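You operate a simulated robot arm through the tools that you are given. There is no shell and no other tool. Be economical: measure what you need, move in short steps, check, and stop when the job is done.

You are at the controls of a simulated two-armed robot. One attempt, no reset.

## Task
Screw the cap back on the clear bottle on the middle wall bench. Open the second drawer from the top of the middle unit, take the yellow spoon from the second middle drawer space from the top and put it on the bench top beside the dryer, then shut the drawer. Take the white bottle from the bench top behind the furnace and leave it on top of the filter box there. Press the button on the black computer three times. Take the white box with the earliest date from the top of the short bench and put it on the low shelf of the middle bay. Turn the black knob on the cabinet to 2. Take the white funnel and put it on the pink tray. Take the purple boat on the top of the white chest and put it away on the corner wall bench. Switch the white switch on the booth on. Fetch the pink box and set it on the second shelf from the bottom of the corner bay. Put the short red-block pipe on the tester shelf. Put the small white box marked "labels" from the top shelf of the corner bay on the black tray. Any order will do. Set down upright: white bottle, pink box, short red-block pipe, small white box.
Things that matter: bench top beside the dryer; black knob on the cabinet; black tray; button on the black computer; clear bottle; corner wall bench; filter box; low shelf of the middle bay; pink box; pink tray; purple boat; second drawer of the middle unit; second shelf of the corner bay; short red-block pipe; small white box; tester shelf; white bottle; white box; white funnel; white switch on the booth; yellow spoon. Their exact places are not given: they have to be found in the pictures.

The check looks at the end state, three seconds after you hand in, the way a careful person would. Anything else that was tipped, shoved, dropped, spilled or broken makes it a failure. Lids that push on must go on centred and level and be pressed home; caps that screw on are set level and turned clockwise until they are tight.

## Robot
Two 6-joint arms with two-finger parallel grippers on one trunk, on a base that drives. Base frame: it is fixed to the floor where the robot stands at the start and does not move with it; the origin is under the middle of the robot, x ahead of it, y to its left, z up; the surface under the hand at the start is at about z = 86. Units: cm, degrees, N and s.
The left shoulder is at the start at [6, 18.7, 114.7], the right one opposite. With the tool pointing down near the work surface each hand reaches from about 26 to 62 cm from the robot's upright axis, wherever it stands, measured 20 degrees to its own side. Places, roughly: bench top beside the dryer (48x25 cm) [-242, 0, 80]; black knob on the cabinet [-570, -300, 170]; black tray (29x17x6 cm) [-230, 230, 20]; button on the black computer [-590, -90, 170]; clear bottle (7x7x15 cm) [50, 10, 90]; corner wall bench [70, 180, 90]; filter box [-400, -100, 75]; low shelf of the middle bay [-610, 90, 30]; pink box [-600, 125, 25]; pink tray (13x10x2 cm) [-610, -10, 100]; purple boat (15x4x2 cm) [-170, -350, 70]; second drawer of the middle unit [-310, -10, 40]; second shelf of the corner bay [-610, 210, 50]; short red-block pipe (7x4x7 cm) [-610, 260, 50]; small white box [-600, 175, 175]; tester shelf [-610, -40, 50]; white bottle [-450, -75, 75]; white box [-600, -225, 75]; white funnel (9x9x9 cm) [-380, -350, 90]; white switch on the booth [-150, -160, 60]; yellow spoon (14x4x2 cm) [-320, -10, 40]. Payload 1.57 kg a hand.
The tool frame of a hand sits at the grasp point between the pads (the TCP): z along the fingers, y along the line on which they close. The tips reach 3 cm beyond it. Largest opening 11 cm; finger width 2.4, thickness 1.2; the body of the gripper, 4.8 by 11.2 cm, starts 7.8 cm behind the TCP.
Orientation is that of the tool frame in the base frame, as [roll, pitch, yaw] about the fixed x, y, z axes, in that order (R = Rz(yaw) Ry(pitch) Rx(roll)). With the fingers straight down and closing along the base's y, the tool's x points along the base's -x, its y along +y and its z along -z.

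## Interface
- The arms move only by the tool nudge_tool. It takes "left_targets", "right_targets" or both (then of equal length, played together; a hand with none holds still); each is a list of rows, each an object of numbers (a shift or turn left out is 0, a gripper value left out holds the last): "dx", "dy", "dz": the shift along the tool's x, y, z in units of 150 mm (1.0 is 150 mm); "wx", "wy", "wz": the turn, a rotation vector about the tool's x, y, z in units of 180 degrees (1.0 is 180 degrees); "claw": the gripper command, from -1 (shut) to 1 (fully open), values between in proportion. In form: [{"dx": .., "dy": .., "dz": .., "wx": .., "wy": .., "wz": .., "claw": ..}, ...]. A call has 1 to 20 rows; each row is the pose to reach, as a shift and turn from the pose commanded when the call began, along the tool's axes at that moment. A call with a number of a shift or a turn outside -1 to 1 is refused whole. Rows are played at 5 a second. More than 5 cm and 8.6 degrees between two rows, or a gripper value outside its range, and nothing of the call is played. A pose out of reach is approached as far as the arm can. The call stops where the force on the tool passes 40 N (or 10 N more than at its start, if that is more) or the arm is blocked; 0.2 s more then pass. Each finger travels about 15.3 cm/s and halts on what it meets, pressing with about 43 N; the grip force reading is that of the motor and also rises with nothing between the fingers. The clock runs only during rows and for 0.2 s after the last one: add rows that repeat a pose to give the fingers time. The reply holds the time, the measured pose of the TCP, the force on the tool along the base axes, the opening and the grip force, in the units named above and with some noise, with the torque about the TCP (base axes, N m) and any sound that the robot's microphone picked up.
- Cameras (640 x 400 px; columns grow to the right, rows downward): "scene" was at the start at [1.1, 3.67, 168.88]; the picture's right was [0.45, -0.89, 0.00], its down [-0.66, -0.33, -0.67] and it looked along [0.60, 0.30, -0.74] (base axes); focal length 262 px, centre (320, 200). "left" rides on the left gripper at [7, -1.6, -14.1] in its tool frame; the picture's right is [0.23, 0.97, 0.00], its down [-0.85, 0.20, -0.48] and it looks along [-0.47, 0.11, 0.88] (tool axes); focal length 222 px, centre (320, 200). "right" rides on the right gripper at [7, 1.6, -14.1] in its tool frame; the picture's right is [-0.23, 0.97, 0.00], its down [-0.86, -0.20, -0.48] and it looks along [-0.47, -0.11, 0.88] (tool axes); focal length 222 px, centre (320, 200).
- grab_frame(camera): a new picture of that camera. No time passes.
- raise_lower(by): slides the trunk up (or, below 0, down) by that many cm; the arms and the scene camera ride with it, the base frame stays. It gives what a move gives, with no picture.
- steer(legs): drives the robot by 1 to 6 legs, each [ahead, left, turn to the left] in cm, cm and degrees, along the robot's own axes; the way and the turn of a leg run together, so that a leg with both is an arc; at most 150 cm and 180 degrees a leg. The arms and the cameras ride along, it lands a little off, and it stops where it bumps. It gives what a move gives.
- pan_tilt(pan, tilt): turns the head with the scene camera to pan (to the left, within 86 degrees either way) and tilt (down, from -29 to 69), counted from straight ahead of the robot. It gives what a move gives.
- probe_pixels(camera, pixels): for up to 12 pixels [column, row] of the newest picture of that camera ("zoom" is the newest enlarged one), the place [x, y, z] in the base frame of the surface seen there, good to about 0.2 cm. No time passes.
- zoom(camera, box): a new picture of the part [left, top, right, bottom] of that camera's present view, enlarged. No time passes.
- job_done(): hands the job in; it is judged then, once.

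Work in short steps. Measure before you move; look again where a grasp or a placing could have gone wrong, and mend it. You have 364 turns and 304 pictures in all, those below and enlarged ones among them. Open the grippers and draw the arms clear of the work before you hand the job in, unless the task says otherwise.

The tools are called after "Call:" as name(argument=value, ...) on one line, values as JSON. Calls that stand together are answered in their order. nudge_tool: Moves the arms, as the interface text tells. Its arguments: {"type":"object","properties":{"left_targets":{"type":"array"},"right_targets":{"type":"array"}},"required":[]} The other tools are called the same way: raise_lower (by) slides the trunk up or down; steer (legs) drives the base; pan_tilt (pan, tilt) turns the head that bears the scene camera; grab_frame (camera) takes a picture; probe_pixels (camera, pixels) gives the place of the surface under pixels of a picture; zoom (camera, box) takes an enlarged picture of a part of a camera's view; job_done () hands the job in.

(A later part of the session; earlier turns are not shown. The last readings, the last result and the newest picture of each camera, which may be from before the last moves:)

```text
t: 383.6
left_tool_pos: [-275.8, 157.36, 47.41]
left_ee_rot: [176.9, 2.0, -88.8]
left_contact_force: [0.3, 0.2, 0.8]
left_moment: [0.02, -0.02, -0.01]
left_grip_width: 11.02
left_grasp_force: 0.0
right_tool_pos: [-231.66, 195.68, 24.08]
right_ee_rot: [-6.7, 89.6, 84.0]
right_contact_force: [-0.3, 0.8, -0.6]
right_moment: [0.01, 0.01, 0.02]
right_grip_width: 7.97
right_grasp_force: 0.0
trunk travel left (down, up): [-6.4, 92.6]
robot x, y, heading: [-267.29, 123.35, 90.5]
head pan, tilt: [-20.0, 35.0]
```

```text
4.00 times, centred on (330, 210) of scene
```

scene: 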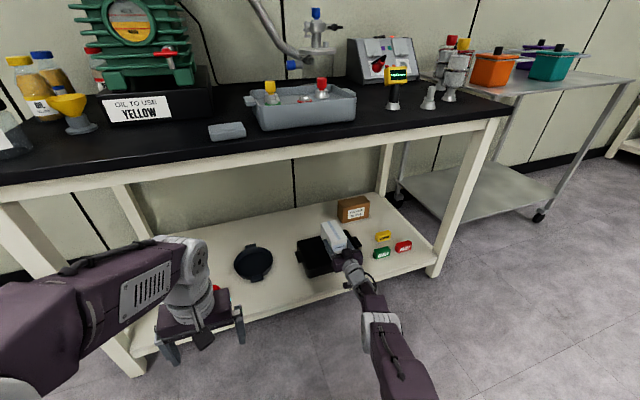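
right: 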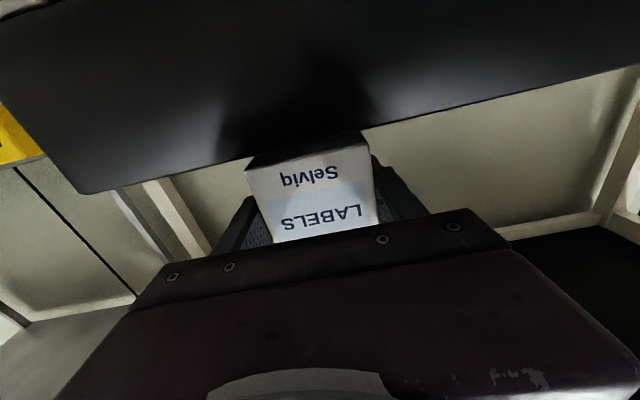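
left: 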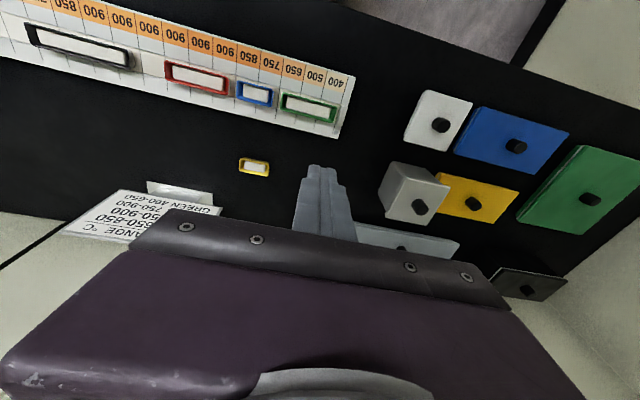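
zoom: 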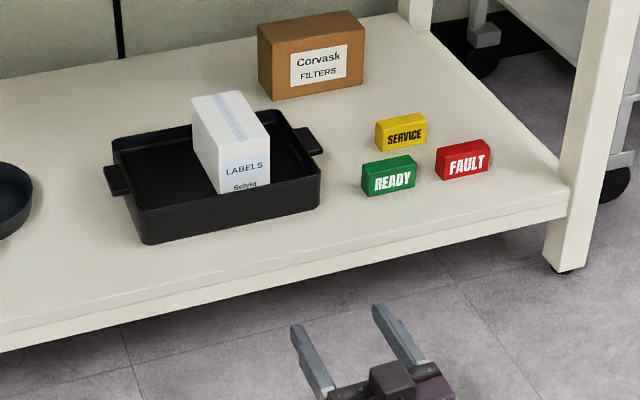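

The LABELS box stands in the black tray. Next the pink box: I turn west and drive along the aisle to the middle bay, arms kept low.

Call:
steer(legs=[[8, 0, 0], [0, 0, 90], [0, -15, 0], [130, 0, 0]])

Call:
pan_tilt(pan=-10, tilt=25)

Call:
grab_frame(camera="scene")

```text
t: 395.5
left_tool_pos: [-429.83, 138.78, 47.32]
left_ee_rot: [176.9, 2.0, 0.1]
left_contact_force: [-0.9, -0.6, -0.1]
left_moment: [0.03, 0.01, 0.01]
left_grip_width: 10.98
left_grasp_force: 0.1
right_tool_pos: [-467.27, 183.65, 24.08]
right_ee_rot: [-6.6, 89.4, 173.0]
right_contact_force: [0.5, 0.4, 0.8]
right_moment: [-0.01, 0.02, -0.04]
right_grip_width: 7.99
right_grasp_force: 0.1
trunk travel left (down, up): [-6.4, 92.6]
robot x, y, heading: [-395.75, 147.06, 179.2]
head pan, tilt: [-20.0, 35.0]
```

```text
t: 396.2
left_tool_pos: [-429.81, 138.74, 47.43]
left_ee_rot: [177.0, 2.0, 0.1]
left_contact_force: [-0.4, 0.2, 0.2]
left_moment: [0.0, 0.07, 0.0]
left_grip_width: 11.01
left_grasp_force: 0.0
right_tool_pos: [-467.18, 183.5, 24.05]
right_ee_rot: [-6.5, 89.5, 173.1]
right_contact_force: [-0.3, -0.3, 0.5]
right_moment: [-0.01, 0.01, 0.0]
right_grip_width: 7.98
right_grasp_force: 0.1
trunk travel left (down, up): [-6.4, 92.6]
robot x, y, heading: [-395.32, 146.91, 179.3]
head pan, tilt: [-10.0, 25.0]
```

```text
186 pictures are left
```

scene: 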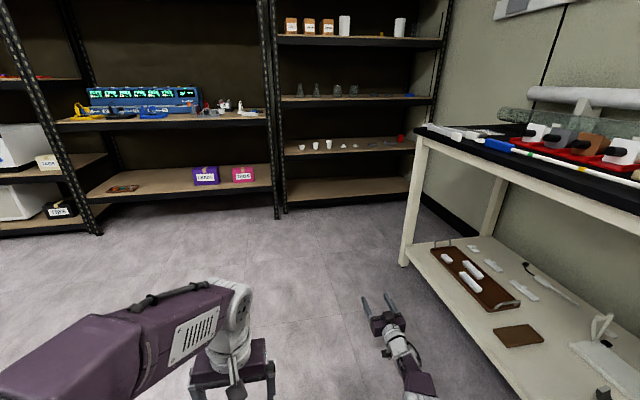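

Call:
zoom(camera="scene", box=[90, 120, 440, 225])

Call:
zoom(camera="scene", box=[180, 155, 276, 215])

Call:
probe_pixels(camera="zoom", pixels=[[350, 92], [490, 90], [350, 165], [490, 160], [410, 140], [360, 80], [480, 60], [90, 90], [250, 130], [420, 200]])

Call:
probe_pixels(camera="scene", pixels=[[330, 148], [360, 151], [340, 140], [402, 141], [300, 150], [345, 190], [345, 205], [283, 160], [280, 200], [415, 200]])

```text
1.83 times, centred on (265, 172) of scene
```

zoom: 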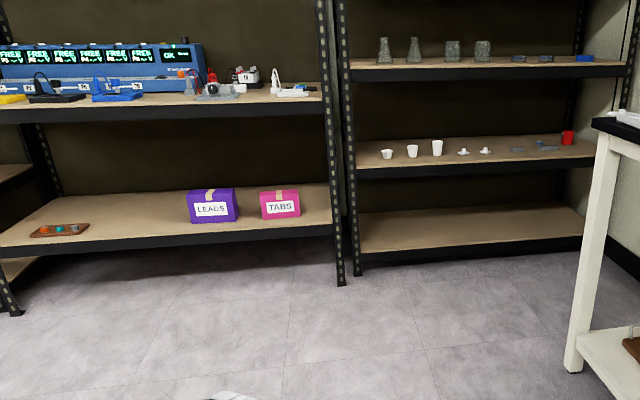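

```text
6.67 times, centred on (228, 185) of scene
```

zoom: 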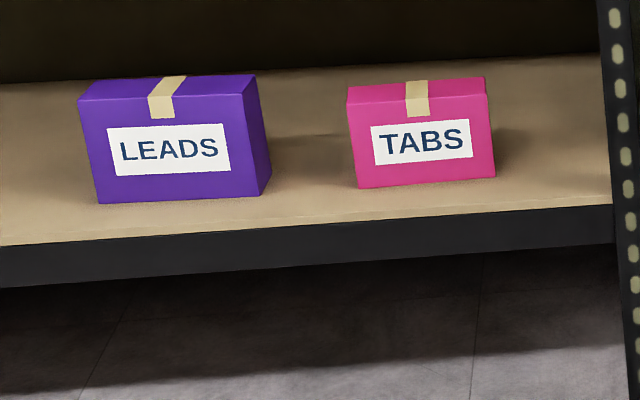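

```text
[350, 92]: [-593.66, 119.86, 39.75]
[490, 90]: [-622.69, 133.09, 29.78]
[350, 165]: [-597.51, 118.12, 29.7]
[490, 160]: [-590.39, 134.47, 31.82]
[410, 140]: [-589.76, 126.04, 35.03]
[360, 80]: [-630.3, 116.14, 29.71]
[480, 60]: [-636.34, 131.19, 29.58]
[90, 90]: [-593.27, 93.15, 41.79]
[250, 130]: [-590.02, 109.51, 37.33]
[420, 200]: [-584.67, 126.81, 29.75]
```

```text
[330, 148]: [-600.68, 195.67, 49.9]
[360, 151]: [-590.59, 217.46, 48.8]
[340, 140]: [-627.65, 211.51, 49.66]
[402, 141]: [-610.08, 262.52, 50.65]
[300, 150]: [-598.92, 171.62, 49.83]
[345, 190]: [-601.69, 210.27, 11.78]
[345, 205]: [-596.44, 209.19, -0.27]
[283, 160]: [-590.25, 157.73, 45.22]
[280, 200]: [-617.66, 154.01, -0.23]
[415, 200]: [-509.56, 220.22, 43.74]
```

The pink "TABS" box stands on the middle bay's low shelf (z 29.7), about 14.5 cm wide and thin in x, so I'll first grip it from above (closing along x), turn it, set it down lengthwise, and then regrip it horizontally. First I raise the trunk and fold the right hand to point down.

Call:
raise_lower(by=36)

Call:
nudge_tool(right_targets=[{"dx": -0.05, "dz": -0.08, "wy": 0.046}, {"dx": -0.1, "dz": -0.16, "wy": 0.092}, {"dx": -0.15, "dz": -0.24, "wy": 0.138}, {"dx": -0.2, "dz": -0.32, "wy": 0.184}, {"dx": -0.25, "dz": -0.4, "wy": 0.23}, {"dx": -0.3, "dz": -0.48, "wy": 0.276}, {"dx": -0.35, "dz": -0.56, "wy": 0.322}, {"dx": -0.4, "dz": -0.64, "wy": 0.368}, {"dx": -0.45, "dz": -0.72, "wy": 0.414}, {"dx": -0.5, "dz": -0.8, "wy": 0.46}, {"dx": -0.5, "dz": -0.9, "wy": 0.5}, {"dx": -0.5, "dz": -0.9, "wy": 0.5}])

Call:
nudge_tool(right_targets=[{"wz": 0.045}, {"wz": 0.09}, {"wz": 0.135}, {"wz": 0.18}, {"wz": 0.225}, {"wz": 0.27}, {"wz": 0.315}, {"wz": 0.36}, {"wz": 0.405}, {"wz": 0.45}, {"wz": 0.5}])

```text
t: 399.7
left_tool_pos: [-429.77, 138.79, 83.27]
left_ee_rot: [177.0, 2.0, 0.2]
left_contact_force: [-0.6, -0.2, -0.1]
left_moment: [-0.01, -0.01, 0.0]
left_grip_width: 11.01
left_grasp_force: 0.0
right_tool_pos: [-467.24, 183.58, 60.04]
right_ee_rot: [-6.4, 89.5, 173.2]
right_contact_force: [0.4, -0.4, 0.4]
right_moment: [0.0, 0.0, -0.03]
right_grip_width: 7.97
right_grasp_force: 0.0
trunk travel left (down, up): [-42.4, 56.6]
robot x, y, heading: [-395.37, 146.69, 179.4]
head pan, tilt: [-10.0, 25.0]
```

```text
t: 402.3
left_tool_pos: [-429.8, 138.65, 83.45]
left_ee_rot: [177.0, 2.0, 0.1]
left_contact_force: [0.2, 0.2, -0.3]
left_moment: [-0.02, 0.01, 0.01]
left_grip_width: 11.0
left_grasp_force: 0.1
right_tool_pos: [-450.55, 183.54, 65.88]
right_ee_rot: [174.1, 13.9, -0.7]
right_contact_force: [-0.3, -0.6, 0.1]
right_moment: [0.01, 0.01, -0.02]
right_grip_width: 7.96
right_grasp_force: 0.0
right hand out of reach, approached as far as the arm can: row 9, 10, 11, 12
trunk travel left (down, up): [-42.4, 56.6]
robot x, y, heading: [-395.56, 146.84, 179.5]
head pan, tilt: [-10.0, 25.0]
```

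```text
refused: row 11 steps farther than a row can; nothing moved
```

Call:
nudge_tool(right_targets=[{"dz": 0.15, "wy": 0.02, "wx": 0.01}, {"dz": 0.3, "wy": 0.045, "wx": 0.02}, {"dz": 0.5, "wy": 0.077, "wx": 0.033}, {"dz": 0.7, "wy": 0.077, "wx": 0.033}, {"dz": 0.7, "wy": 0.077, "wx": 0.033}])

Call:
nudge_tool(right_targets=[{"wz": 0.045}, {"wz": 0.09}, {"wz": 0.135}, {"wz": 0.18}, {"wz": 0.225}, {"wz": 0.27}, {"wz": 0.315}, {"wz": 0.36}, {"wz": 0.405}, {"wz": 0.45}, {"wz": 0.495}, {"wz": 0.495}])

```text
t: 403.5
left_tool_pos: [-429.74, 138.72, 83.45]
left_ee_rot: [177.0, 2.0, 0.1]
left_contact_force: [-1.2, 0.7, 0.7]
left_moment: [0.03, -0.05, -0.06]
left_grip_width: 11.0
left_grasp_force: 0.2
right_tool_pos: [-447.64, 180.64, 55.05]
right_ee_rot: [173.0, 7.7, -0.5]
right_contact_force: [-1.1, 0.1, 0.4]
right_moment: [0.0, 0.01, 0.01]
right_grip_width: 7.96
right_grasp_force: 0.1
right hand out of reach, approached as far as the arm can: row 1, 2, 3, 4, 5
trunk travel left (down, up): [-42.4, 56.6]
robot x, y, heading: [-395.42, 146.64, 179.0]
head pan, tilt: [-10.0, 25.0]
```

```text
t: 406.1
left_tool_pos: [-429.81, 138.93, 83.41]
left_ee_rot: [176.8, 1.9, 0.1]
left_contact_force: [0.5, 0.0, 0.0]
left_moment: [-0.03, 0.01, 0.02]
left_grip_width: 11.0
left_grasp_force: 0.1
right_tool_pos: [-441.07, 176.11, 52.37]
right_ee_rot: [166.3, 0.0, -89.0]
right_contact_force: [-0.8, 0.5, 0.4]
right_moment: [-0.03, 0.01, 0.03]
right_grip_width: 8.0
right_grasp_force: 0.1
right hand out of reach, approached as far as the arm can: row 4, 5, 6, 7, 8, 9, 10, 11
trunk travel left (down, up): [-42.4, 56.6]
robot x, y, heading: [-395.69, 147.13, 179.2]
head pan, tilt: [-10.0, 25.0]
```

Call:
nudge_tool(right_targets=[{"dy": 0.2, "wx": 0.02}, {"dy": 0.4, "wx": 0.045}, {"dy": 0.5, "wx": 0.076}, {"dy": 0.5, "wx": 0.076}])

Call:
raise_lower(by=12)

Call:
steer(legs=[[130, 40, 0.8]])

Call:
pan_tilt(pan=0, tilt=45)

Call:
grab_frame(camera="scene")

```text
t: 407.1
left_tool_pos: [-429.87, 138.7, 83.47]
left_ee_rot: [176.9, 2.0, 0.2]
left_contact_force: [0.0, 0.7, 0.8]
left_moment: [0.01, 0.04, -0.01]
left_grip_width: 10.99
left_grasp_force: 0.0
right_tool_pos: [-439.56, 175.68, 51.41]
right_ee_rot: [168.8, -1.2, -88.7]
right_contact_force: [0.5, 0.3, -0.1]
right_moment: [-0.01, -0.05, -0.01]
right_grip_width: 7.97
right_grasp_force: 0.0
right hand out of reach, approached as far as the arm can: row 1, 2, 3, 4
trunk travel left (down, up): [-42.4, 56.6]
robot x, y, heading: [-395.72, 146.65, 179.0]
head pan, tilt: [-10.0, 25.0]
```

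```text
t: 408.6
left_tool_pos: [-429.94, 138.69, 95.41]
left_ee_rot: [176.9, 2.0, 0.1]
left_contact_force: [0.5, 0.3, -0.1]
left_moment: [-0.03, 0.01, 0.0]
left_grip_width: 11.0
left_grasp_force: 0.0
right_tool_pos: [-439.57, 175.72, 63.47]
right_ee_rot: [168.6, -1.2, -88.8]
right_contact_force: [0.8, 0.2, 0.1]
right_moment: [0.03, -0.01, 0.05]
right_grip_width: 7.97
right_grasp_force: 0.0
trunk travel left (down, up): [-54.4, 44.6]
robot x, y, heading: [-395.8, 146.57, 179.1]
head pan, tilt: [-10.0, 25.0]
```

```text
t: 415.3
left_tool_pos: [-558.77, 100.28, 95.41]
left_ee_rot: [177.0, 2.0, 0.4]
left_contact_force: [0.5, 0.5, -0.5]
left_moment: [0.03, -0.02, -0.01]
left_grip_width: 10.98
left_grasp_force: 0.1
right_tool_pos: [-568.6, 137.26, 63.38]
right_ee_rot: [168.8, -1.3, -88.4]
right_contact_force: [-0.5, 0.3, 0.3]
right_moment: [0.01, 0.0, -0.02]
right_grip_width: 8.0
right_grasp_force: 0.1
trunk travel left (down, up): [-54.4, 44.6]
robot x, y, heading: [-524.56, 108.64, 179.8]
head pan, tilt: [-10.0, 25.0]
```

```text
t: 416.1
left_tool_pos: [-558.7, 100.33, 95.4]
left_ee_rot: [177.1, 2.0, 0.4]
left_contact_force: [0.1, -1.1, -1.2]
left_moment: [0.0, 0.03, 0.03]
left_grip_width: 11.01
left_grasp_force: 0.1
right_tool_pos: [-568.65, 137.21, 63.46]
right_ee_rot: [168.8, -1.2, -88.4]
right_contact_force: [0.0, 0.5, 0.1]
right_moment: [0.01, 0.0, -0.01]
right_grip_width: 7.95
right_grasp_force: 0.0
trunk travel left (down, up): [-54.4, 44.6]
robot x, y, heading: [-524.41, 108.68, 179.5]
head pan, tilt: [0.0, 45.0]
```

```text
183 pictures are left
```

scene: 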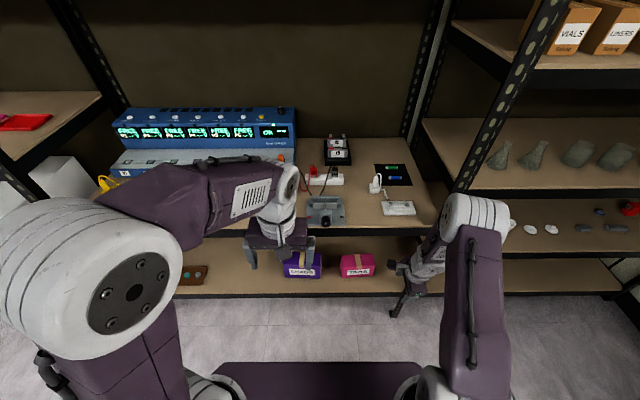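

The hand is still tilted by 11°; the arm works better higher relative to the shoulder, so I raise the hand 15 cm while straightening it.

Call:
nudge_tool(right_targets=[{"dz": -0.2, "wx": 0.0}, {"dz": -0.4, "wx": 0.02}, {"dz": -0.6, "wx": 0.04}, {"dz": -0.8, "wx": 0.062}, {"dz": -0.9, "wx": 0.062}, {"dz": -0.9, "wx": 0.062}])

```text
t: 417.5
left_tool_pos: [-558.69, 100.14, 95.38]
left_ee_rot: [177.0, 1.9, 0.4]
left_contact_force: [0.1, -0.8, -0.4]
left_moment: [0.01, -0.03, 0.02]
left_grip_width: 10.99
left_grasp_force: 0.0
right_tool_pos: [-565.99, 137.59, 76.51]
right_ee_rot: [180.0, -1.3, -88.3]
right_contact_force: [-0.8, -0.2, -0.5]
right_moment: [0.0, 0.02, -0.02]
right_grip_width: 7.97
right_grasp_force: 0.0
right hand out of reach, approached as far as the arm can: row 2, 3
trunk travel left (down, up): [-54.4, 44.6]
robot x, y, heading: [-524.52, 108.91, 179.5]
head pan, tilt: [0.0, 45.0]
```

Call:
zoom(camera="scene", box=[270, 235, 400, 300])

```text
4.92 times, centred on (335, 268) of scene
```

zoom: 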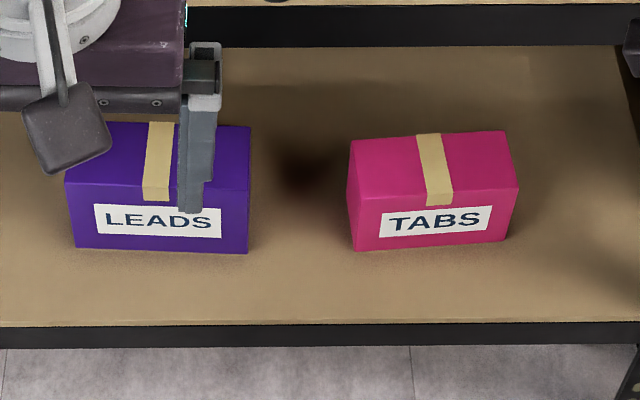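

Call:
probe_pixels(camera="zoom", pixels=[[360, 148], [498, 138], [362, 195], [510, 185], [360, 240], [505, 230], [435, 160], [350, 310], [600, 60], [420, 25]])

```text
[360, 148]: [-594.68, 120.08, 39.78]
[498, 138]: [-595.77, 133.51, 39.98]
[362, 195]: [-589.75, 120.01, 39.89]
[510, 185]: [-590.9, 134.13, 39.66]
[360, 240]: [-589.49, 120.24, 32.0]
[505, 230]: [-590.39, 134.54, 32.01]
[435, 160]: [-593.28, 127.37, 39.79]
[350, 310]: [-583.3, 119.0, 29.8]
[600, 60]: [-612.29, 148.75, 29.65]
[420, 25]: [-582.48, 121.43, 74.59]
```

Call:
grab_frame(camera="scene")

Call:
probe_pixels(camera="scene", pixels=[[275, 240], [275, 225], [275, 210], [285, 195], [290, 178], [285, 168], [265, 168], [262, 255], [248, 212]])

```text
181 pictures are left
```

scene: 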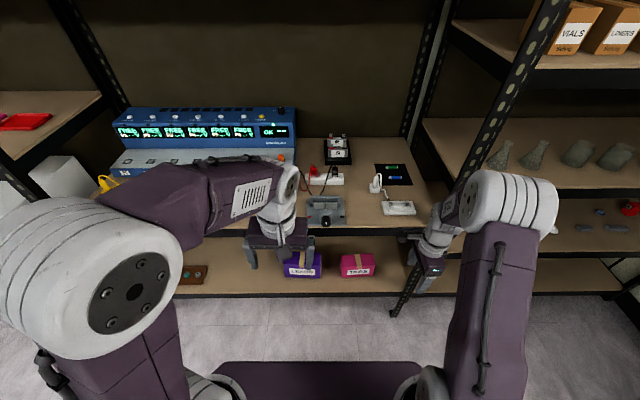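

```text
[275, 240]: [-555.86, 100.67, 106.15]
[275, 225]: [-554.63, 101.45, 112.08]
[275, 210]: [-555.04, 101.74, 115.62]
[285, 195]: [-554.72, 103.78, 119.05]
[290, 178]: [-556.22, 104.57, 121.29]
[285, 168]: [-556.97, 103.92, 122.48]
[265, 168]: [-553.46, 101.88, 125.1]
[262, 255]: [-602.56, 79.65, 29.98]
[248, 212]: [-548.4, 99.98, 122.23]
```

I measure the lip above, since the wrist needs headroom (about 30 cm above the TCP).

Call:
probe_pixels(camera="scene", pixels=[[360, 228], [360, 232], [360, 236], [360, 240], [360, 243], [412, 270], [405, 300], [430, 180], [395, 275]])

```text
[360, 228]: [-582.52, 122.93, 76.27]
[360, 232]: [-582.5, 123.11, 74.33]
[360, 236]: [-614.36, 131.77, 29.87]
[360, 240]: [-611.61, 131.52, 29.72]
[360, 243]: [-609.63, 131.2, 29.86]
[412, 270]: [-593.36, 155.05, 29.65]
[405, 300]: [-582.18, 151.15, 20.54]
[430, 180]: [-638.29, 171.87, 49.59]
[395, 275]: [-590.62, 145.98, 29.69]
```

The lip's underside is ~73. I'll enter low from the free right side (y 136–150) and slide along the box. Lower the trunk and shift the base.

Call:
steer(legs=[[0, -4.5, 0]])

Call:
raise_lower(by=-39.7)

Call:
steer(legs=[[11, 0, 0]])

Call:
nudge_tool(right_targets=[{"dy": 0.2, "claw": 0.7}, {"dy": 0.4}, {"dy": 0.6}, {"dy": 0.6}])

Call:
grab_frame(camera="scene")

Call:
grab_frame(camera="right")

```text
t: 418.4
left_tool_pos: [-558.61, 104.83, 95.41]
left_ee_rot: [176.9, 2.0, 0.4]
left_contact_force: [0.0, 0.9, -0.1]
left_moment: [-0.03, 0.01, 0.01]
left_grip_width: 10.99
left_grasp_force: 0.0
right_tool_pos: [-565.91, 142.19, 76.38]
right_ee_rot: [-180.0, -1.2, -88.3]
right_contact_force: [0.1, 0.3, -0.7]
right_moment: [-0.03, -0.02, -0.03]
right_grip_width: 7.98
right_grasp_force: 0.1
trunk travel left (down, up): [-54.4, 44.6]
robot x, y, heading: [-524.06, 112.93, 179.6]
head pan, tilt: [0.0, 45.0]
```

```text
t: 422.2
left_tool_pos: [-558.59, 104.81, 55.77]
left_ee_rot: [177.0, 2.0, 0.4]
left_contact_force: [0.5, -0.3, 0.3]
left_moment: [0.04, -0.02, 0.02]
left_grip_width: 11.0
left_grasp_force: 0.1
right_tool_pos: [-565.87, 142.18, 36.68]
right_ee_rot: [-180.0, -1.1, -88.4]
right_contact_force: [0.2, 0.3, -0.5]
right_moment: [0.0, 0.01, -0.02]
right_grip_width: 7.99
right_grasp_force: 0.0
trunk travel left (down, up): [-14.7, 84.3]
robot x, y, heading: [-524.79, 113.36, 179.7]
head pan, tilt: [0.0, 45.0]
```

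```text
t: 423.4
left_tool_pos: [-569.28, 104.77, 55.72]
left_ee_rot: [176.9, 2.0, 0.5]
left_contact_force: [0.6, 0.5, 1.3]
left_moment: [0.02, 0.01, -0.02]
left_grip_width: 10.98
left_grasp_force: 0.1
right_tool_pos: [-576.73, 142.09, 36.71]
right_ee_rot: [180.0, -1.2, -88.0]
right_contact_force: [-0.5, 0.5, 0.0]
right_moment: [0.01, 0.04, 0.03]
right_grip_width: 7.97
right_grasp_force: 0.1
trunk travel left (down, up): [-14.7, 84.3]
robot x, y, heading: [-535.35, 113.26, 179.8]
head pan, tilt: [0.0, 45.0]
```

```text
t: 424.4
left_tool_pos: [-569.25, 104.65, 55.61]
left_ee_rot: [177.0, 2.0, 0.8]
left_contact_force: [0.5, -0.2, -0.6]
left_moment: [0.01, 0.01, 0.04]
left_grip_width: 11.0
left_grasp_force: 0.0
right_tool_pos: [-585.93, 141.76, 36.67]
right_ee_rot: [-180.0, -1.2, -88.2]
right_contact_force: [-0.2, -0.1, -0.8]
right_moment: [0.02, -0.03, 0.0]
right_grip_width: 9.35
right_grasp_force: 0.1
trunk travel left (down, up): [-14.7, 84.3]
robot x, y, heading: [-535.35, 113.46, 179.9]
head pan, tilt: [0.0, 45.0]
```

```text
180 pictures are left
```

scene: 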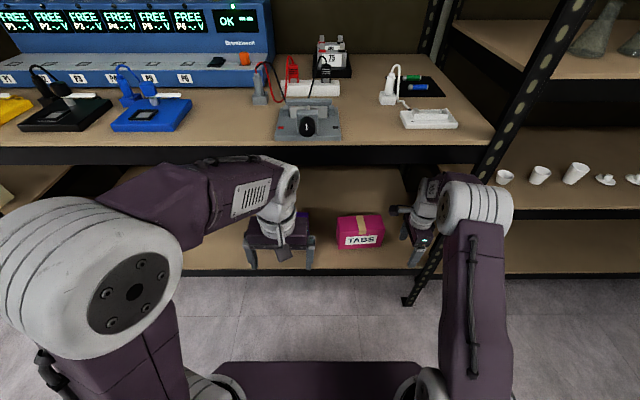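

```text
179 pictures are left
```

right: 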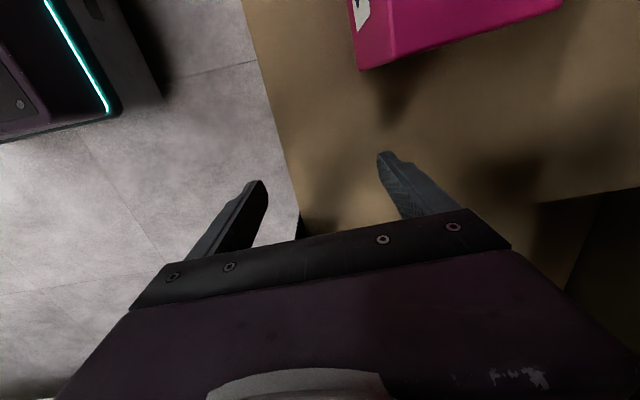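

Call:
nudge_tool(right_targets=[{"dy": 0.2}, {"dy": 0.4}, {"dy": 0.49, "wz": -0.01}, {"dy": 0.49, "wz": -0.01}])

Call:
grab_frame(camera="right")

```text
t: 425.4
left_tool_pos: [-569.34, 104.63, 55.65]
left_ee_rot: [176.9, 2.0, 0.7]
left_contact_force: [-0.2, -0.9, 0.1]
left_moment: [0.01, 0.02, 0.01]
left_grip_width: 10.99
left_grasp_force: 0.0
right_tool_pos: [-592.91, 141.67, 36.72]
right_ee_rot: [-180.0, -1.2, -86.3]
right_contact_force: [0.2, -0.5, 0.7]
right_moment: [0.03, 0.02, 0.0]
right_grip_width: 9.38
right_grasp_force: 0.0
trunk travel left (down, up): [-14.7, 84.3]
robot x, y, heading: [-535.2, 113.36, 179.6]
head pan, tilt: [0.0, 45.0]
```

```text
178 pictures are left
```

right: 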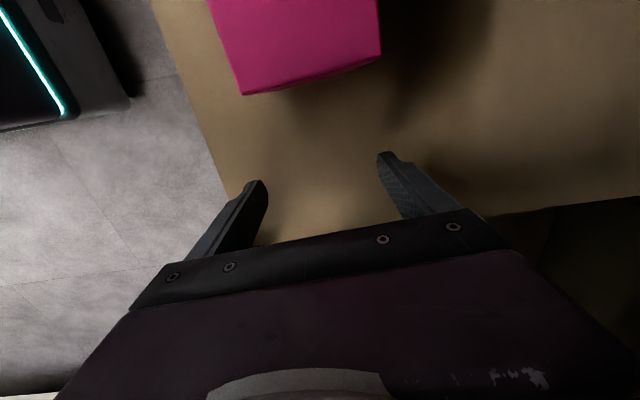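

I slide the open hand along the box (toward -y) by 13 cm.

Call:
nudge_tool(right_targets=[{"dx": 0.2, "dy": 0.02}, {"dx": 0.4, "dy": 0.025}, {"dx": 0.6, "dy": 0.025}, {"dx": 0.8, "dy": 0.025}, {"dx": 0.88, "dy": 0.02}, {"dx": 0.88, "dy": 0.02}])

Call:
grab_frame(camera="right")

```text
t: 426.8
left_tool_pos: [-569.31, 104.63, 55.7]
left_ee_rot: [177.1, 2.0, 0.7]
left_contact_force: [0.4, -0.7, -0.6]
left_moment: [0.01, -0.02, -0.01]
left_grip_width: 11.0
left_grasp_force: 0.0
right_tool_pos: [-592.52, 128.25, 36.67]
right_ee_rot: [179.9, -1.2, -86.3]
right_contact_force: [0.2, -0.9, -0.5]
right_moment: [0.01, -0.02, -0.03]
right_grip_width: 9.35
right_grasp_force: 0.0
trunk travel left (down, up): [-14.7, 84.3]
robot x, y, heading: [-535.39, 113.04, 179.6]
head pan, tilt: [0.0, 45.0]
```

```text
177 pictures are left
```

right: 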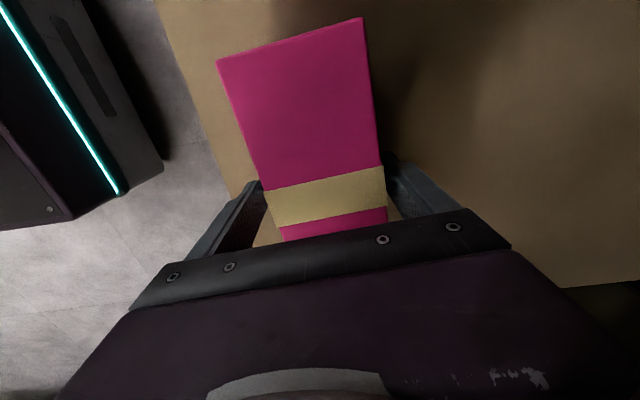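

Straddling it at the tape. I close and lift 2 cm.

Call:
nudge_tool(right_targets=[{"claw": 0.3}, {"claw": 0.1}, {"claw": -1}, {"claw": -1}, {"claw": -1}, {"dz": -0.06}, {"dz": -0.13}, {"dz": -0.13}])

Call:
steer(legs=[[-28, 0, 0]])

Call:
grab_frame(camera="scene")

```text
t: 428.6
left_tool_pos: [-569.33, 104.75, 55.66]
left_ee_rot: [177.0, 2.0, 0.8]
left_contact_force: [0.2, 0.0, -0.5]
left_moment: [-0.02, 0.0, 0.04]
left_grip_width: 10.98
left_grasp_force: 0.1
right_tool_pos: [-592.56, 128.3, 38.79]
right_ee_rot: [-180.0, -1.2, -86.4]
right_contact_force: [0.0, 0.2, -3.1]
right_moment: [0.04, -0.01, 0.01]
right_grip_width: 6.45
right_grasp_force: 43.2
trunk travel left (down, up): [-14.7, 84.3]
robot x, y, heading: [-535.24, 113.54, 180.0]
head pan, tilt: [0.0, 45.0]
```

```text
t: 430.6
left_tool_pos: [-541.74, 104.68, 55.68]
left_ee_rot: [177.0, 1.9, 0.8]
left_contact_force: [0.7, -0.1, -0.4]
left_moment: [0.01, 0.02, -0.02]
left_grip_width: 11.01
left_grasp_force: 0.1
right_tool_pos: [-565.02, 128.18, 38.85]
right_ee_rot: [179.9, -1.1, -86.2]
right_contact_force: [0.1, -0.8, -3.3]
right_moment: [0.05, -0.03, -0.04]
right_grip_width: 6.49
right_grasp_force: 42.7
trunk travel left (down, up): [-14.7, 84.3]
robot x, y, heading: [-507.38, 112.92, 179.8]
head pan, tilt: [0.0, 45.0]
```

```text
176 pictures are left
```

scene: 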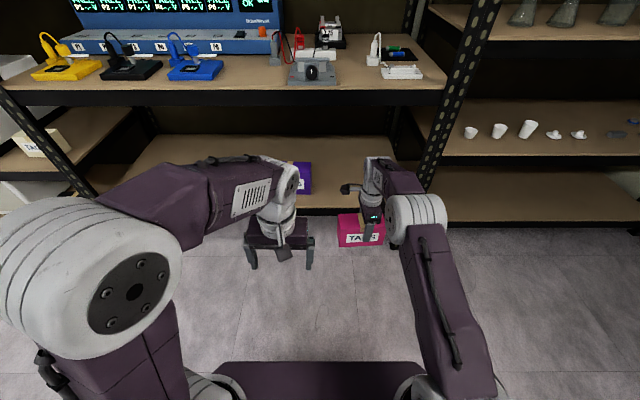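

Box is out. I turn it a quarter (label to +y) so that its thin side faces y.

Call:
nudge_tool(right_targets=[{"wz": -0.045}, {"wz": -0.09}, {"wz": -0.135}, {"wz": -0.18}, {"wz": -0.225}, {"wz": -0.27}, {"wz": -0.315}, {"wz": -0.36}, {"wz": -0.405}, {"wz": -0.45}, {"wz": -0.479}, {"wz": -0.479}])

Call:
grab_frame(camera="right")

```text
t: 433.2
left_tool_pos: [-541.54, 104.59, 55.71]
left_ee_rot: [177.0, 2.0, 0.8]
left_contact_force: [-1.0, 0.6, -0.2]
left_moment: [0.03, 0.01, 0.02]
left_grip_width: 11.0
left_grasp_force: 0.0
right_tool_pos: [-565.0, 128.0, 38.76]
right_ee_rot: [178.8, 0.0, 0.2]
right_contact_force: [0.1, 0.4, -2.0]
right_moment: [0.0, 0.05, -0.01]
right_grip_width: 6.44
right_grasp_force: 42.4
trunk travel left (down, up): [-14.7, 84.3]
robot x, y, heading: [-507.57, 113.02, 180.0]
head pan, tilt: [0.0, 45.0]
```

```text
175 pictures are left
```

right: 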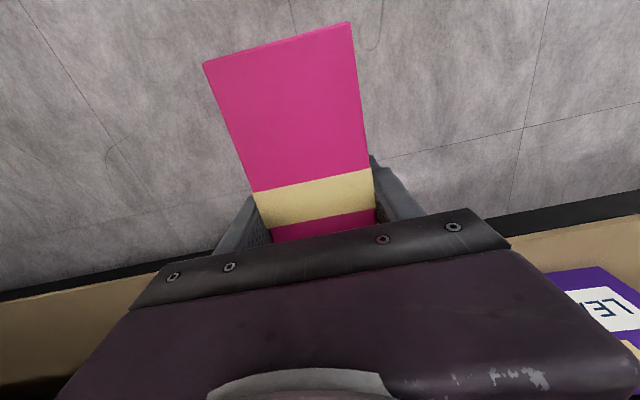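

Call:
steer(legs=[[27, -5, 0]])

Call:
nudge_tool(right_targets=[{"dz": 0.05}, {"dz": 0.1}, {"dz": 0.13}, {"dz": 0.14}])

```text
t: 435.1
left_tool_pos: [-569.25, 109.97, 55.68]
left_ee_rot: [176.8, 1.8, 0.5]
left_contact_force: [0.1, 0.2, 0.1]
left_moment: [-0.01, -0.02, -0.01]
left_grip_width: 10.99
left_grasp_force: 0.1
right_tool_pos: [-592.51, 133.63, 38.8]
right_ee_rot: [178.8, 0.1, -0.3]
right_contact_force: [-0.8, 0.3, -1.9]
right_moment: [0.02, 0.04, -0.02]
right_grip_width: 6.46
right_grasp_force: 43.0
trunk travel left (down, up): [-14.7, 84.3]
robot x, y, heading: [-534.83, 118.33, 179.8]
head pan, tilt: [0.0, 45.0]
```

```text
t: 436.1
left_tool_pos: [-569.29, 109.96, 55.71]
left_ee_rot: [177.0, 2.1, 0.5]
left_contact_force: [0.4, 0.7, 0.3]
left_moment: [0.0, 0.02, -0.01]
left_grip_width: 10.99
left_grasp_force: 0.1
right_tool_pos: [-592.54, 133.45, 36.84]
right_ee_rot: [179.0, 0.2, -0.2]
right_contact_force: [-0.2, 1.8, 15.3]
right_moment: [0.68, -1.44, 0.17]
right_grip_width: 6.47
right_grasp_force: 43.2
trunk travel left (down, up): [-14.7, 84.3]
robot x, y, heading: [-535.17, 118.55, 179.4]
head pan, tilt: [0.0, 45.0]
```

Touching the shelf (15 N). I ease up slightly, open, and back the hand straight out.

Call:
nudge_tool(right_targets=[{"dz": -0.01}, {"dz": -0.01, "claw": 0.5}, {"dz": -0.01, "claw": 0.65}, {"dz": -0.01, "claw": 0.65}])

Call:
steer(legs=[[-35, 0, 0]])

Call:
grab_frame(camera="scene")

```text
t: 437.1
left_tool_pos: [-569.33, 109.99, 55.74]
left_ee_rot: [177.0, 1.9, 0.5]
left_contact_force: [0.3, -0.1, -0.3]
left_moment: [0.01, -0.04, 0.0]
left_grip_width: 10.99
left_grasp_force: 0.0
right_tool_pos: [-592.49, 133.49, 36.84]
right_ee_rot: [178.7, 0.0, -0.3]
right_contact_force: [0.7, -1.1, 0.3]
right_moment: [0.01, -0.04, -0.01]
right_grip_width: 9.09
right_grasp_force: 0.0
trunk travel left (down, up): [-14.7, 84.3]
robot x, y, heading: [-535.22, 118.35, 179.6]
head pan, tilt: [0.0, 45.0]
```

```text
t: 439.4
left_tool_pos: [-534.54, 109.81, 55.72]
left_ee_rot: [176.9, 2.0, -0.2]
left_contact_force: [-0.1, 0.3, -0.2]
left_moment: [0.0, -0.02, 0.0]
left_grip_width: 11.02
left_grasp_force: 0.1
right_tool_pos: [-557.52, 133.84, 36.74]
right_ee_rot: [178.8, 0.0, -0.9]
right_contact_force: [0.7, 0.2, 0.4]
right_moment: [0.03, 0.02, 0.02]
right_grip_width: 9.1
right_grasp_force: 0.3
trunk travel left (down, up): [-14.7, 84.3]
robot x, y, heading: [-500.27, 117.69, 178.9]
head pan, tilt: [0.0, 45.0]
```

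```text
174 pictures are left
```

scene: 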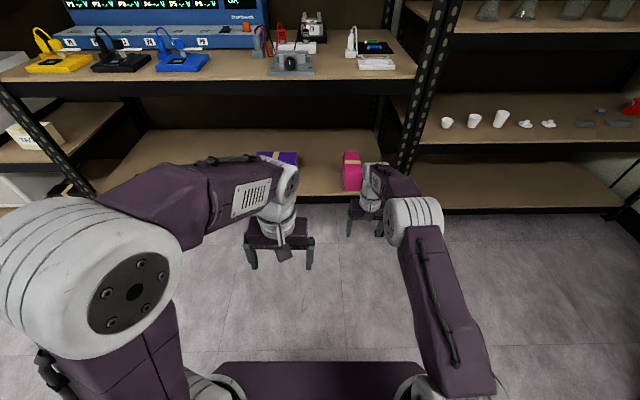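

I pitch the right hand to horizontal again.

Call:
nudge_tool(right_targets=[{"dx": -0.08, "wy": -0.045, "claw": 0.8}, {"dx": -0.16, "wy": -0.09}, {"dx": -0.24, "wy": -0.135}, {"dx": -0.32, "wy": -0.18}, {"dx": -0.4, "wy": -0.225}, {"dx": -0.48, "wy": -0.27}, {"dx": -0.56, "wy": -0.315}, {"dx": -0.64, "wy": -0.36}, {"dx": -0.72, "wy": -0.405}, {"dx": -0.8, "wy": -0.45}, {"dx": -0.85, "wy": -0.495}, {"dx": -0.85, "wy": -0.495}])

Call:
grab_frame(camera="right")

```text
t: 442.0
left_tool_pos: [-534.59, 109.93, 55.63]
left_ee_rot: [177.0, 2.0, 0.0]
left_contact_force: [-0.1, 0.5, -0.6]
left_moment: [0.0, 0.0, 0.01]
left_grip_width: 11.02
left_grasp_force: 0.0
right_tool_pos: [-575.03, 133.7, 36.16]
right_ee_rot: [127.6, 88.4, -53.3]
right_contact_force: [0.3, 0.5, 0.3]
right_moment: [-0.04, 0.04, 0.03]
right_grip_width: 9.91
right_grasp_force: 0.1
right hand out of reach, approached as far as the arm can: row 5, 10, 11, 12
trunk travel left (down, up): [-14.7, 84.3]
robot x, y, heading: [-500.21, 118.01, 179.0]
head pan, tilt: [0.0, 45.0]
```

```text
173 pictures are left
```

right: 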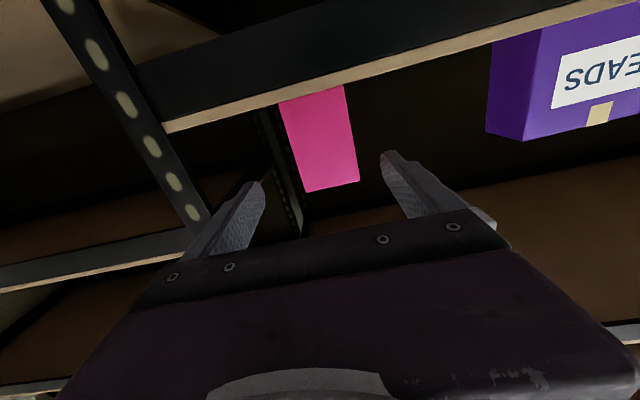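

Call:
steer(legs=[[14.5, 0, 0]])

Call:
nudge_tool(right_targets=[{"claw": 0.4}, {"claw": 0.1}, {"claw": -1}, {"claw": -1}, {"claw": -1}])

Call:
raise_lower(by=2)

Call:
grab_frame(camera="right")

```text
t: 443.3
left_tool_pos: [-548.98, 110.48, 55.83]
left_ee_rot: [177.0, 2.0, -0.5]
left_contact_force: [0.7, 0.4, 0.1]
left_moment: [-0.05, 0.02, -0.03]
left_grip_width: 11.0
left_grasp_force: 0.0
right_tool_pos: [-589.25, 134.47, 36.22]
right_ee_rot: [128.3, 88.5, -53.0]
right_contact_force: [-0.8, -0.4, -0.7]
right_moment: [-0.02, 0.01, -0.04]
right_grip_width: 9.89
right_grasp_force: 0.1
trunk travel left (down, up): [-14.7, 84.3]
robot x, y, heading: [-514.57, 118.51, 178.6]
head pan, tilt: [0.0, 45.0]
```

```text
t: 444.5
left_tool_pos: [-549.0, 110.55, 55.69]
left_ee_rot: [177.0, 2.0, -0.5]
left_contact_force: [1.0, -0.2, 0.6]
left_moment: [0.01, -0.03, 0.01]
left_grip_width: 11.0
left_grasp_force: 0.0
right_tool_pos: [-589.34, 134.58, 36.17]
right_ee_rot: [128.0, 88.5, -53.2]
right_contact_force: [-1.3, 1.4, 1.6]
right_moment: [0.19, -0.17, 0.11]
right_grip_width: 6.52
right_grasp_force: 43.0
trunk travel left (down, up): [-14.7, 84.3]
robot x, y, heading: [-514.69, 118.42, 178.7]
head pan, tilt: [0.0, 45.0]
```

```text
t: 445.2
left_tool_pos: [-549.11, 110.54, 57.65]
left_ee_rot: [176.9, 2.0, -0.6]
left_contact_force: [0.2, -0.2, 0.3]
left_moment: [-0.01, -0.01, -0.01]
left_grip_width: 11.01
left_grasp_force: 0.1
right_tool_pos: [-589.38, 134.61, 37.99]
right_ee_rot: [130.3, 88.4, -51.0]
right_contact_force: [0.0, -0.3, -2.1]
right_moment: [0.0, -0.09, -0.05]
right_grip_width: 6.52
right_grasp_force: 42.6
trunk travel left (down, up): [-16.7, 82.3]
robot x, y, heading: [-514.77, 118.44, 178.1]
head pan, tilt: [0.0, 45.0]
```

```text
172 pictures are left
```

right: 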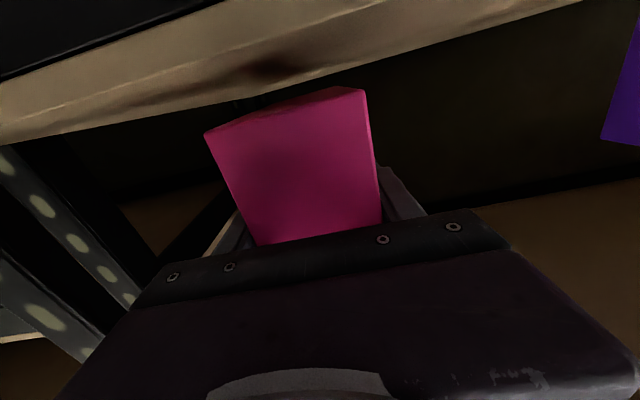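

Held. I back out and move right to look at the corner bay's second shelf.

Call:
steer(legs=[[-40, 0, 1.5], [0, -52, 0]])

Call:
raise_lower(by=22)

Call:
pan_tilt(pan=-20, tilt=22)

Call:
grab_frame(camera="scene")

```text
t: 450.4
left_tool_pos: [-508.94, 161.56, 57.62]
left_ee_rot: [177.1, 1.9, 1.2]
left_contact_force: [0.0, -0.6, -0.6]
left_moment: [-0.02, -0.01, 0.02]
left_grip_width: 11.0
left_grasp_force: 0.1
right_tool_pos: [-549.99, 184.38, 38.07]
right_ee_rot: [129.2, 88.5, -50.4]
right_contact_force: [0.9, 0.0, -2.6]
right_moment: [0.02, -0.06, 0.02]
right_grip_width: 6.49
right_grasp_force: 43.0
trunk travel left (down, up): [-16.7, 82.3]
robot x, y, heading: [-474.84, 170.19, -180.1]
head pan, tilt: [0.0, 45.0]
```

```text
t: 452.7
left_tool_pos: [-509.07, 161.5, 79.69]
left_ee_rot: [177.1, 1.9, 1.2]
left_contact_force: [-0.1, 0.2, -0.7]
left_moment: [-0.03, -0.03, 0.05]
left_grip_width: 11.02
left_grasp_force: 0.0
right_tool_pos: [-550.04, 184.42, 60.09]
right_ee_rot: [129.9, 88.4, -49.8]
right_contact_force: [0.0, -0.8, -2.7]
right_moment: [0.02, -0.04, -0.05]
right_grip_width: 6.48
right_grasp_force: 43.2
trunk travel left (down, up): [-38.7, 60.3]
robot x, y, heading: [-475.01, 170.15, -179.7]
head pan, tilt: [0.0, 45.0]
```

```text
t: 453.6
left_tool_pos: [-509.07, 161.52, 79.62]
left_ee_rot: [177.0, 1.9, 1.1]
left_contact_force: [-0.4, 0.0, 0.1]
left_moment: [0.0, 0.01, -0.01]
left_grip_width: 11.01
left_grasp_force: 0.0
right_tool_pos: [-550.06, 184.5, 60.04]
right_ee_rot: [129.5, 88.5, -50.0]
right_contact_force: [0.2, -1.0, -2.4]
right_moment: [0.01, -0.06, -0.02]
right_grip_width: 6.47
right_grasp_force: 43.4
trunk travel left (down, up): [-38.7, 60.3]
robot x, y, heading: [-474.75, 170.55, -179.8]
head pan, tilt: [-20.0, 22.0]
```

```text
171 pictures are left
```

scene: 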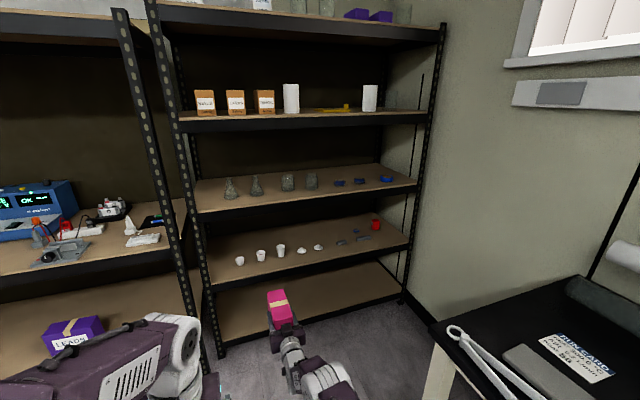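

Call:
zoom(camera="scene", box=[195, 205, 415, 295])

Call:
probe_pixels(camera="scene", pixels=[[240, 262], [262, 257], [281, 251], [302, 252], [319, 249], [341, 242], [363, 239], [375, 226], [355, 232], [376, 221], [330, 262], [215, 280]])

```text
2.91 times, centred on (305, 250) of scene
```

zoom: 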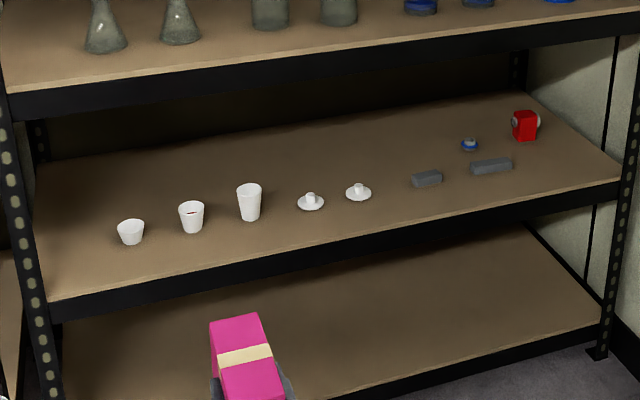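

```text
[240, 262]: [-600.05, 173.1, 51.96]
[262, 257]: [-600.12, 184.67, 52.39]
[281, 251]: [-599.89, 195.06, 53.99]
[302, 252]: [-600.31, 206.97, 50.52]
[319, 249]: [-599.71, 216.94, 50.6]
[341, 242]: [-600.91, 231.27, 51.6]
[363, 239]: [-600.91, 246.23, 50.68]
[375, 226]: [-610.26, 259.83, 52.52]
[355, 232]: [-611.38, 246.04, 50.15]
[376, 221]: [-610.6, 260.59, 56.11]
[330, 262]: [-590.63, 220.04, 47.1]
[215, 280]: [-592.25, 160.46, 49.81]
```

There's no 10 cm gap on the second shelf until the red-block pipe is gone, so I'll set the pink box on the empty bottom shelf (z 11.8) for the moment, in the same grip. I lower arm and trunk.

Call:
nudge_tool(right_targets=[{"dx": 0.1}, {"dx": 0.2}, {"dx": 0.3}, {"dx": 0.33}])

Call:
raise_lower(by=-33)

Call:
steer(legs=[[30, 0, 0]])

Call:
grab_frame(camera="right")

```text
t: 454.6
left_tool_pos: [-509.12, 161.49, 79.61]
left_ee_rot: [176.9, 1.8, 1.2]
left_contact_force: [-0.6, 0.1, -0.9]
left_moment: [0.02, 0.05, 0.0]
left_grip_width: 11.0
left_grasp_force: 0.1
right_tool_pos: [-549.97, 184.31, 55.27]
right_ee_rot: [128.9, 88.4, -50.6]
right_contact_force: [-0.3, -0.1, -2.4]
right_moment: [0.0, -0.07, -0.01]
right_grip_width: 6.5
right_grasp_force: 42.4
trunk travel left (down, up): [-38.7, 60.3]
robot x, y, heading: [-474.93, 170.63, -179.7]
head pan, tilt: [-20.0, 22.0]
```

```text
t: 457.8
left_tool_pos: [-509.05, 161.56, 46.72]
left_ee_rot: [177.0, 2.0, 1.2]
left_contact_force: [-0.5, 1.0, -0.3]
left_moment: [-0.03, -0.03, 0.0]
left_grip_width: 10.99
left_grasp_force: 0.1
right_tool_pos: [-549.83, 184.3, 22.22]
right_ee_rot: [129.3, 88.4, -50.3]
right_contact_force: [0.5, 0.0, -2.9]
right_moment: [0.01, -0.03, -0.01]
right_grip_width: 6.47
right_grasp_force: 43.5
trunk travel left (down, up): [-5.7, 93.3]
robot x, y, heading: [-474.89, 170.03, -179.9]
head pan, tilt: [-20.0, 22.0]
```

```text
t: 459.9
left_tool_pos: [-539.61, 161.75, 46.59]
left_ee_rot: [176.9, 1.9, 0.6]
left_contact_force: [-0.1, 0.3, -0.1]
left_moment: [-0.01, 0.02, -0.02]
left_grip_width: 10.97
left_grasp_force: 0.0
right_tool_pos: [-580.17, 185.13, 22.3]
right_ee_rot: [129.6, 88.4, -50.7]
right_contact_force: [0.8, 0.7, -2.6]
right_moment: [-0.01, -0.08, 0.01]
right_grip_width: 6.48
right_grasp_force: 43.0
trunk travel left (down, up): [-5.7, 93.3]
robot x, y, heading: [-504.9, 170.59, 179.7]
head pan, tilt: [-20.0, 22.0]
```

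```text
169 pictures are left
```

right: 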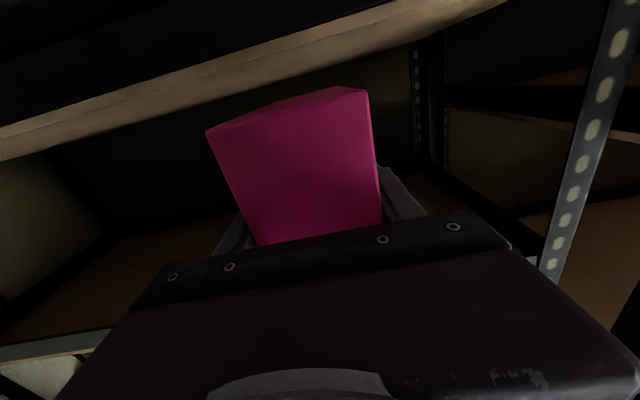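

Call:
steer(legs=[[17, 0, 0]])

Call:
raise_lower(by=-3.6)

Call:
nudge_tool(right_targets=[{"dx": 0.01}, {"dx": 0.02}, {"dx": 0.03}])

```text
t: 461.3
left_tool_pos: [-556.39, 162.09, 46.77]
left_ee_rot: [177.0, 1.9, 0.3]
left_contact_force: [0.4, -0.6, 0.2]
left_moment: [0.01, 0.0, 0.0]
left_grip_width: 10.98
left_grasp_force: 0.1
right_tool_pos: [-596.99, 185.39, 22.13]
right_ee_rot: [129.8, 88.4, -50.5]
right_contact_force: [0.1, -0.7, -2.2]
right_moment: [-0.02, -0.05, -0.01]
right_grip_width: 6.48
right_grasp_force: 42.7
trunk travel left (down, up): [-5.7, 93.3]
robot x, y, heading: [-522.08, 170.26, 179.5]
head pan, tilt: [-20.0, 22.0]
```

```text
t: 462.1
left_tool_pos: [-556.4, 162.12, 43.09]
left_ee_rot: [177.0, 1.9, 0.5]
left_contact_force: [-0.2, -0.6, 0.1]
left_moment: [0.0, 0.02, -0.03]
left_grip_width: 10.99
left_grasp_force: 0.2
right_tool_pos: [-597.03, 185.34, 18.62]
right_ee_rot: [129.7, 88.4, -50.5]
right_contact_force: [-0.2, 0.5, -2.4]
right_moment: [-0.01, -0.07, -0.02]
right_grip_width: 6.48
right_grasp_force: 42.7
trunk travel left (down, up): [-2.1, 96.9]
robot x, y, heading: [-522.41, 170.58, 179.8]
head pan, tilt: [-20.0, 22.0]
```

```text
t: 462.9
left_tool_pos: [-556.34, 162.07, 42.98]
left_ee_rot: [177.0, 2.1, 0.6]
left_contact_force: [-0.2, 0.5, -0.2]
left_moment: [0.03, -0.02, -0.03]
left_grip_width: 11.0
left_grasp_force: 0.3
right_tool_pos: [-596.73, 185.48, 18.32]
right_ee_rot: [127.8, 88.5, -52.4]
right_contact_force: [-0.3, -0.3, -0.1]
right_moment: [0.09, 0.12, -0.01]
right_grip_width: 6.46
right_grasp_force: 42.9
trunk travel left (down, up): [-2.1, 96.9]
robot x, y, heading: [-522.03, 170.49, 179.3]
head pan, tilt: [-20.0, 22.0]
```

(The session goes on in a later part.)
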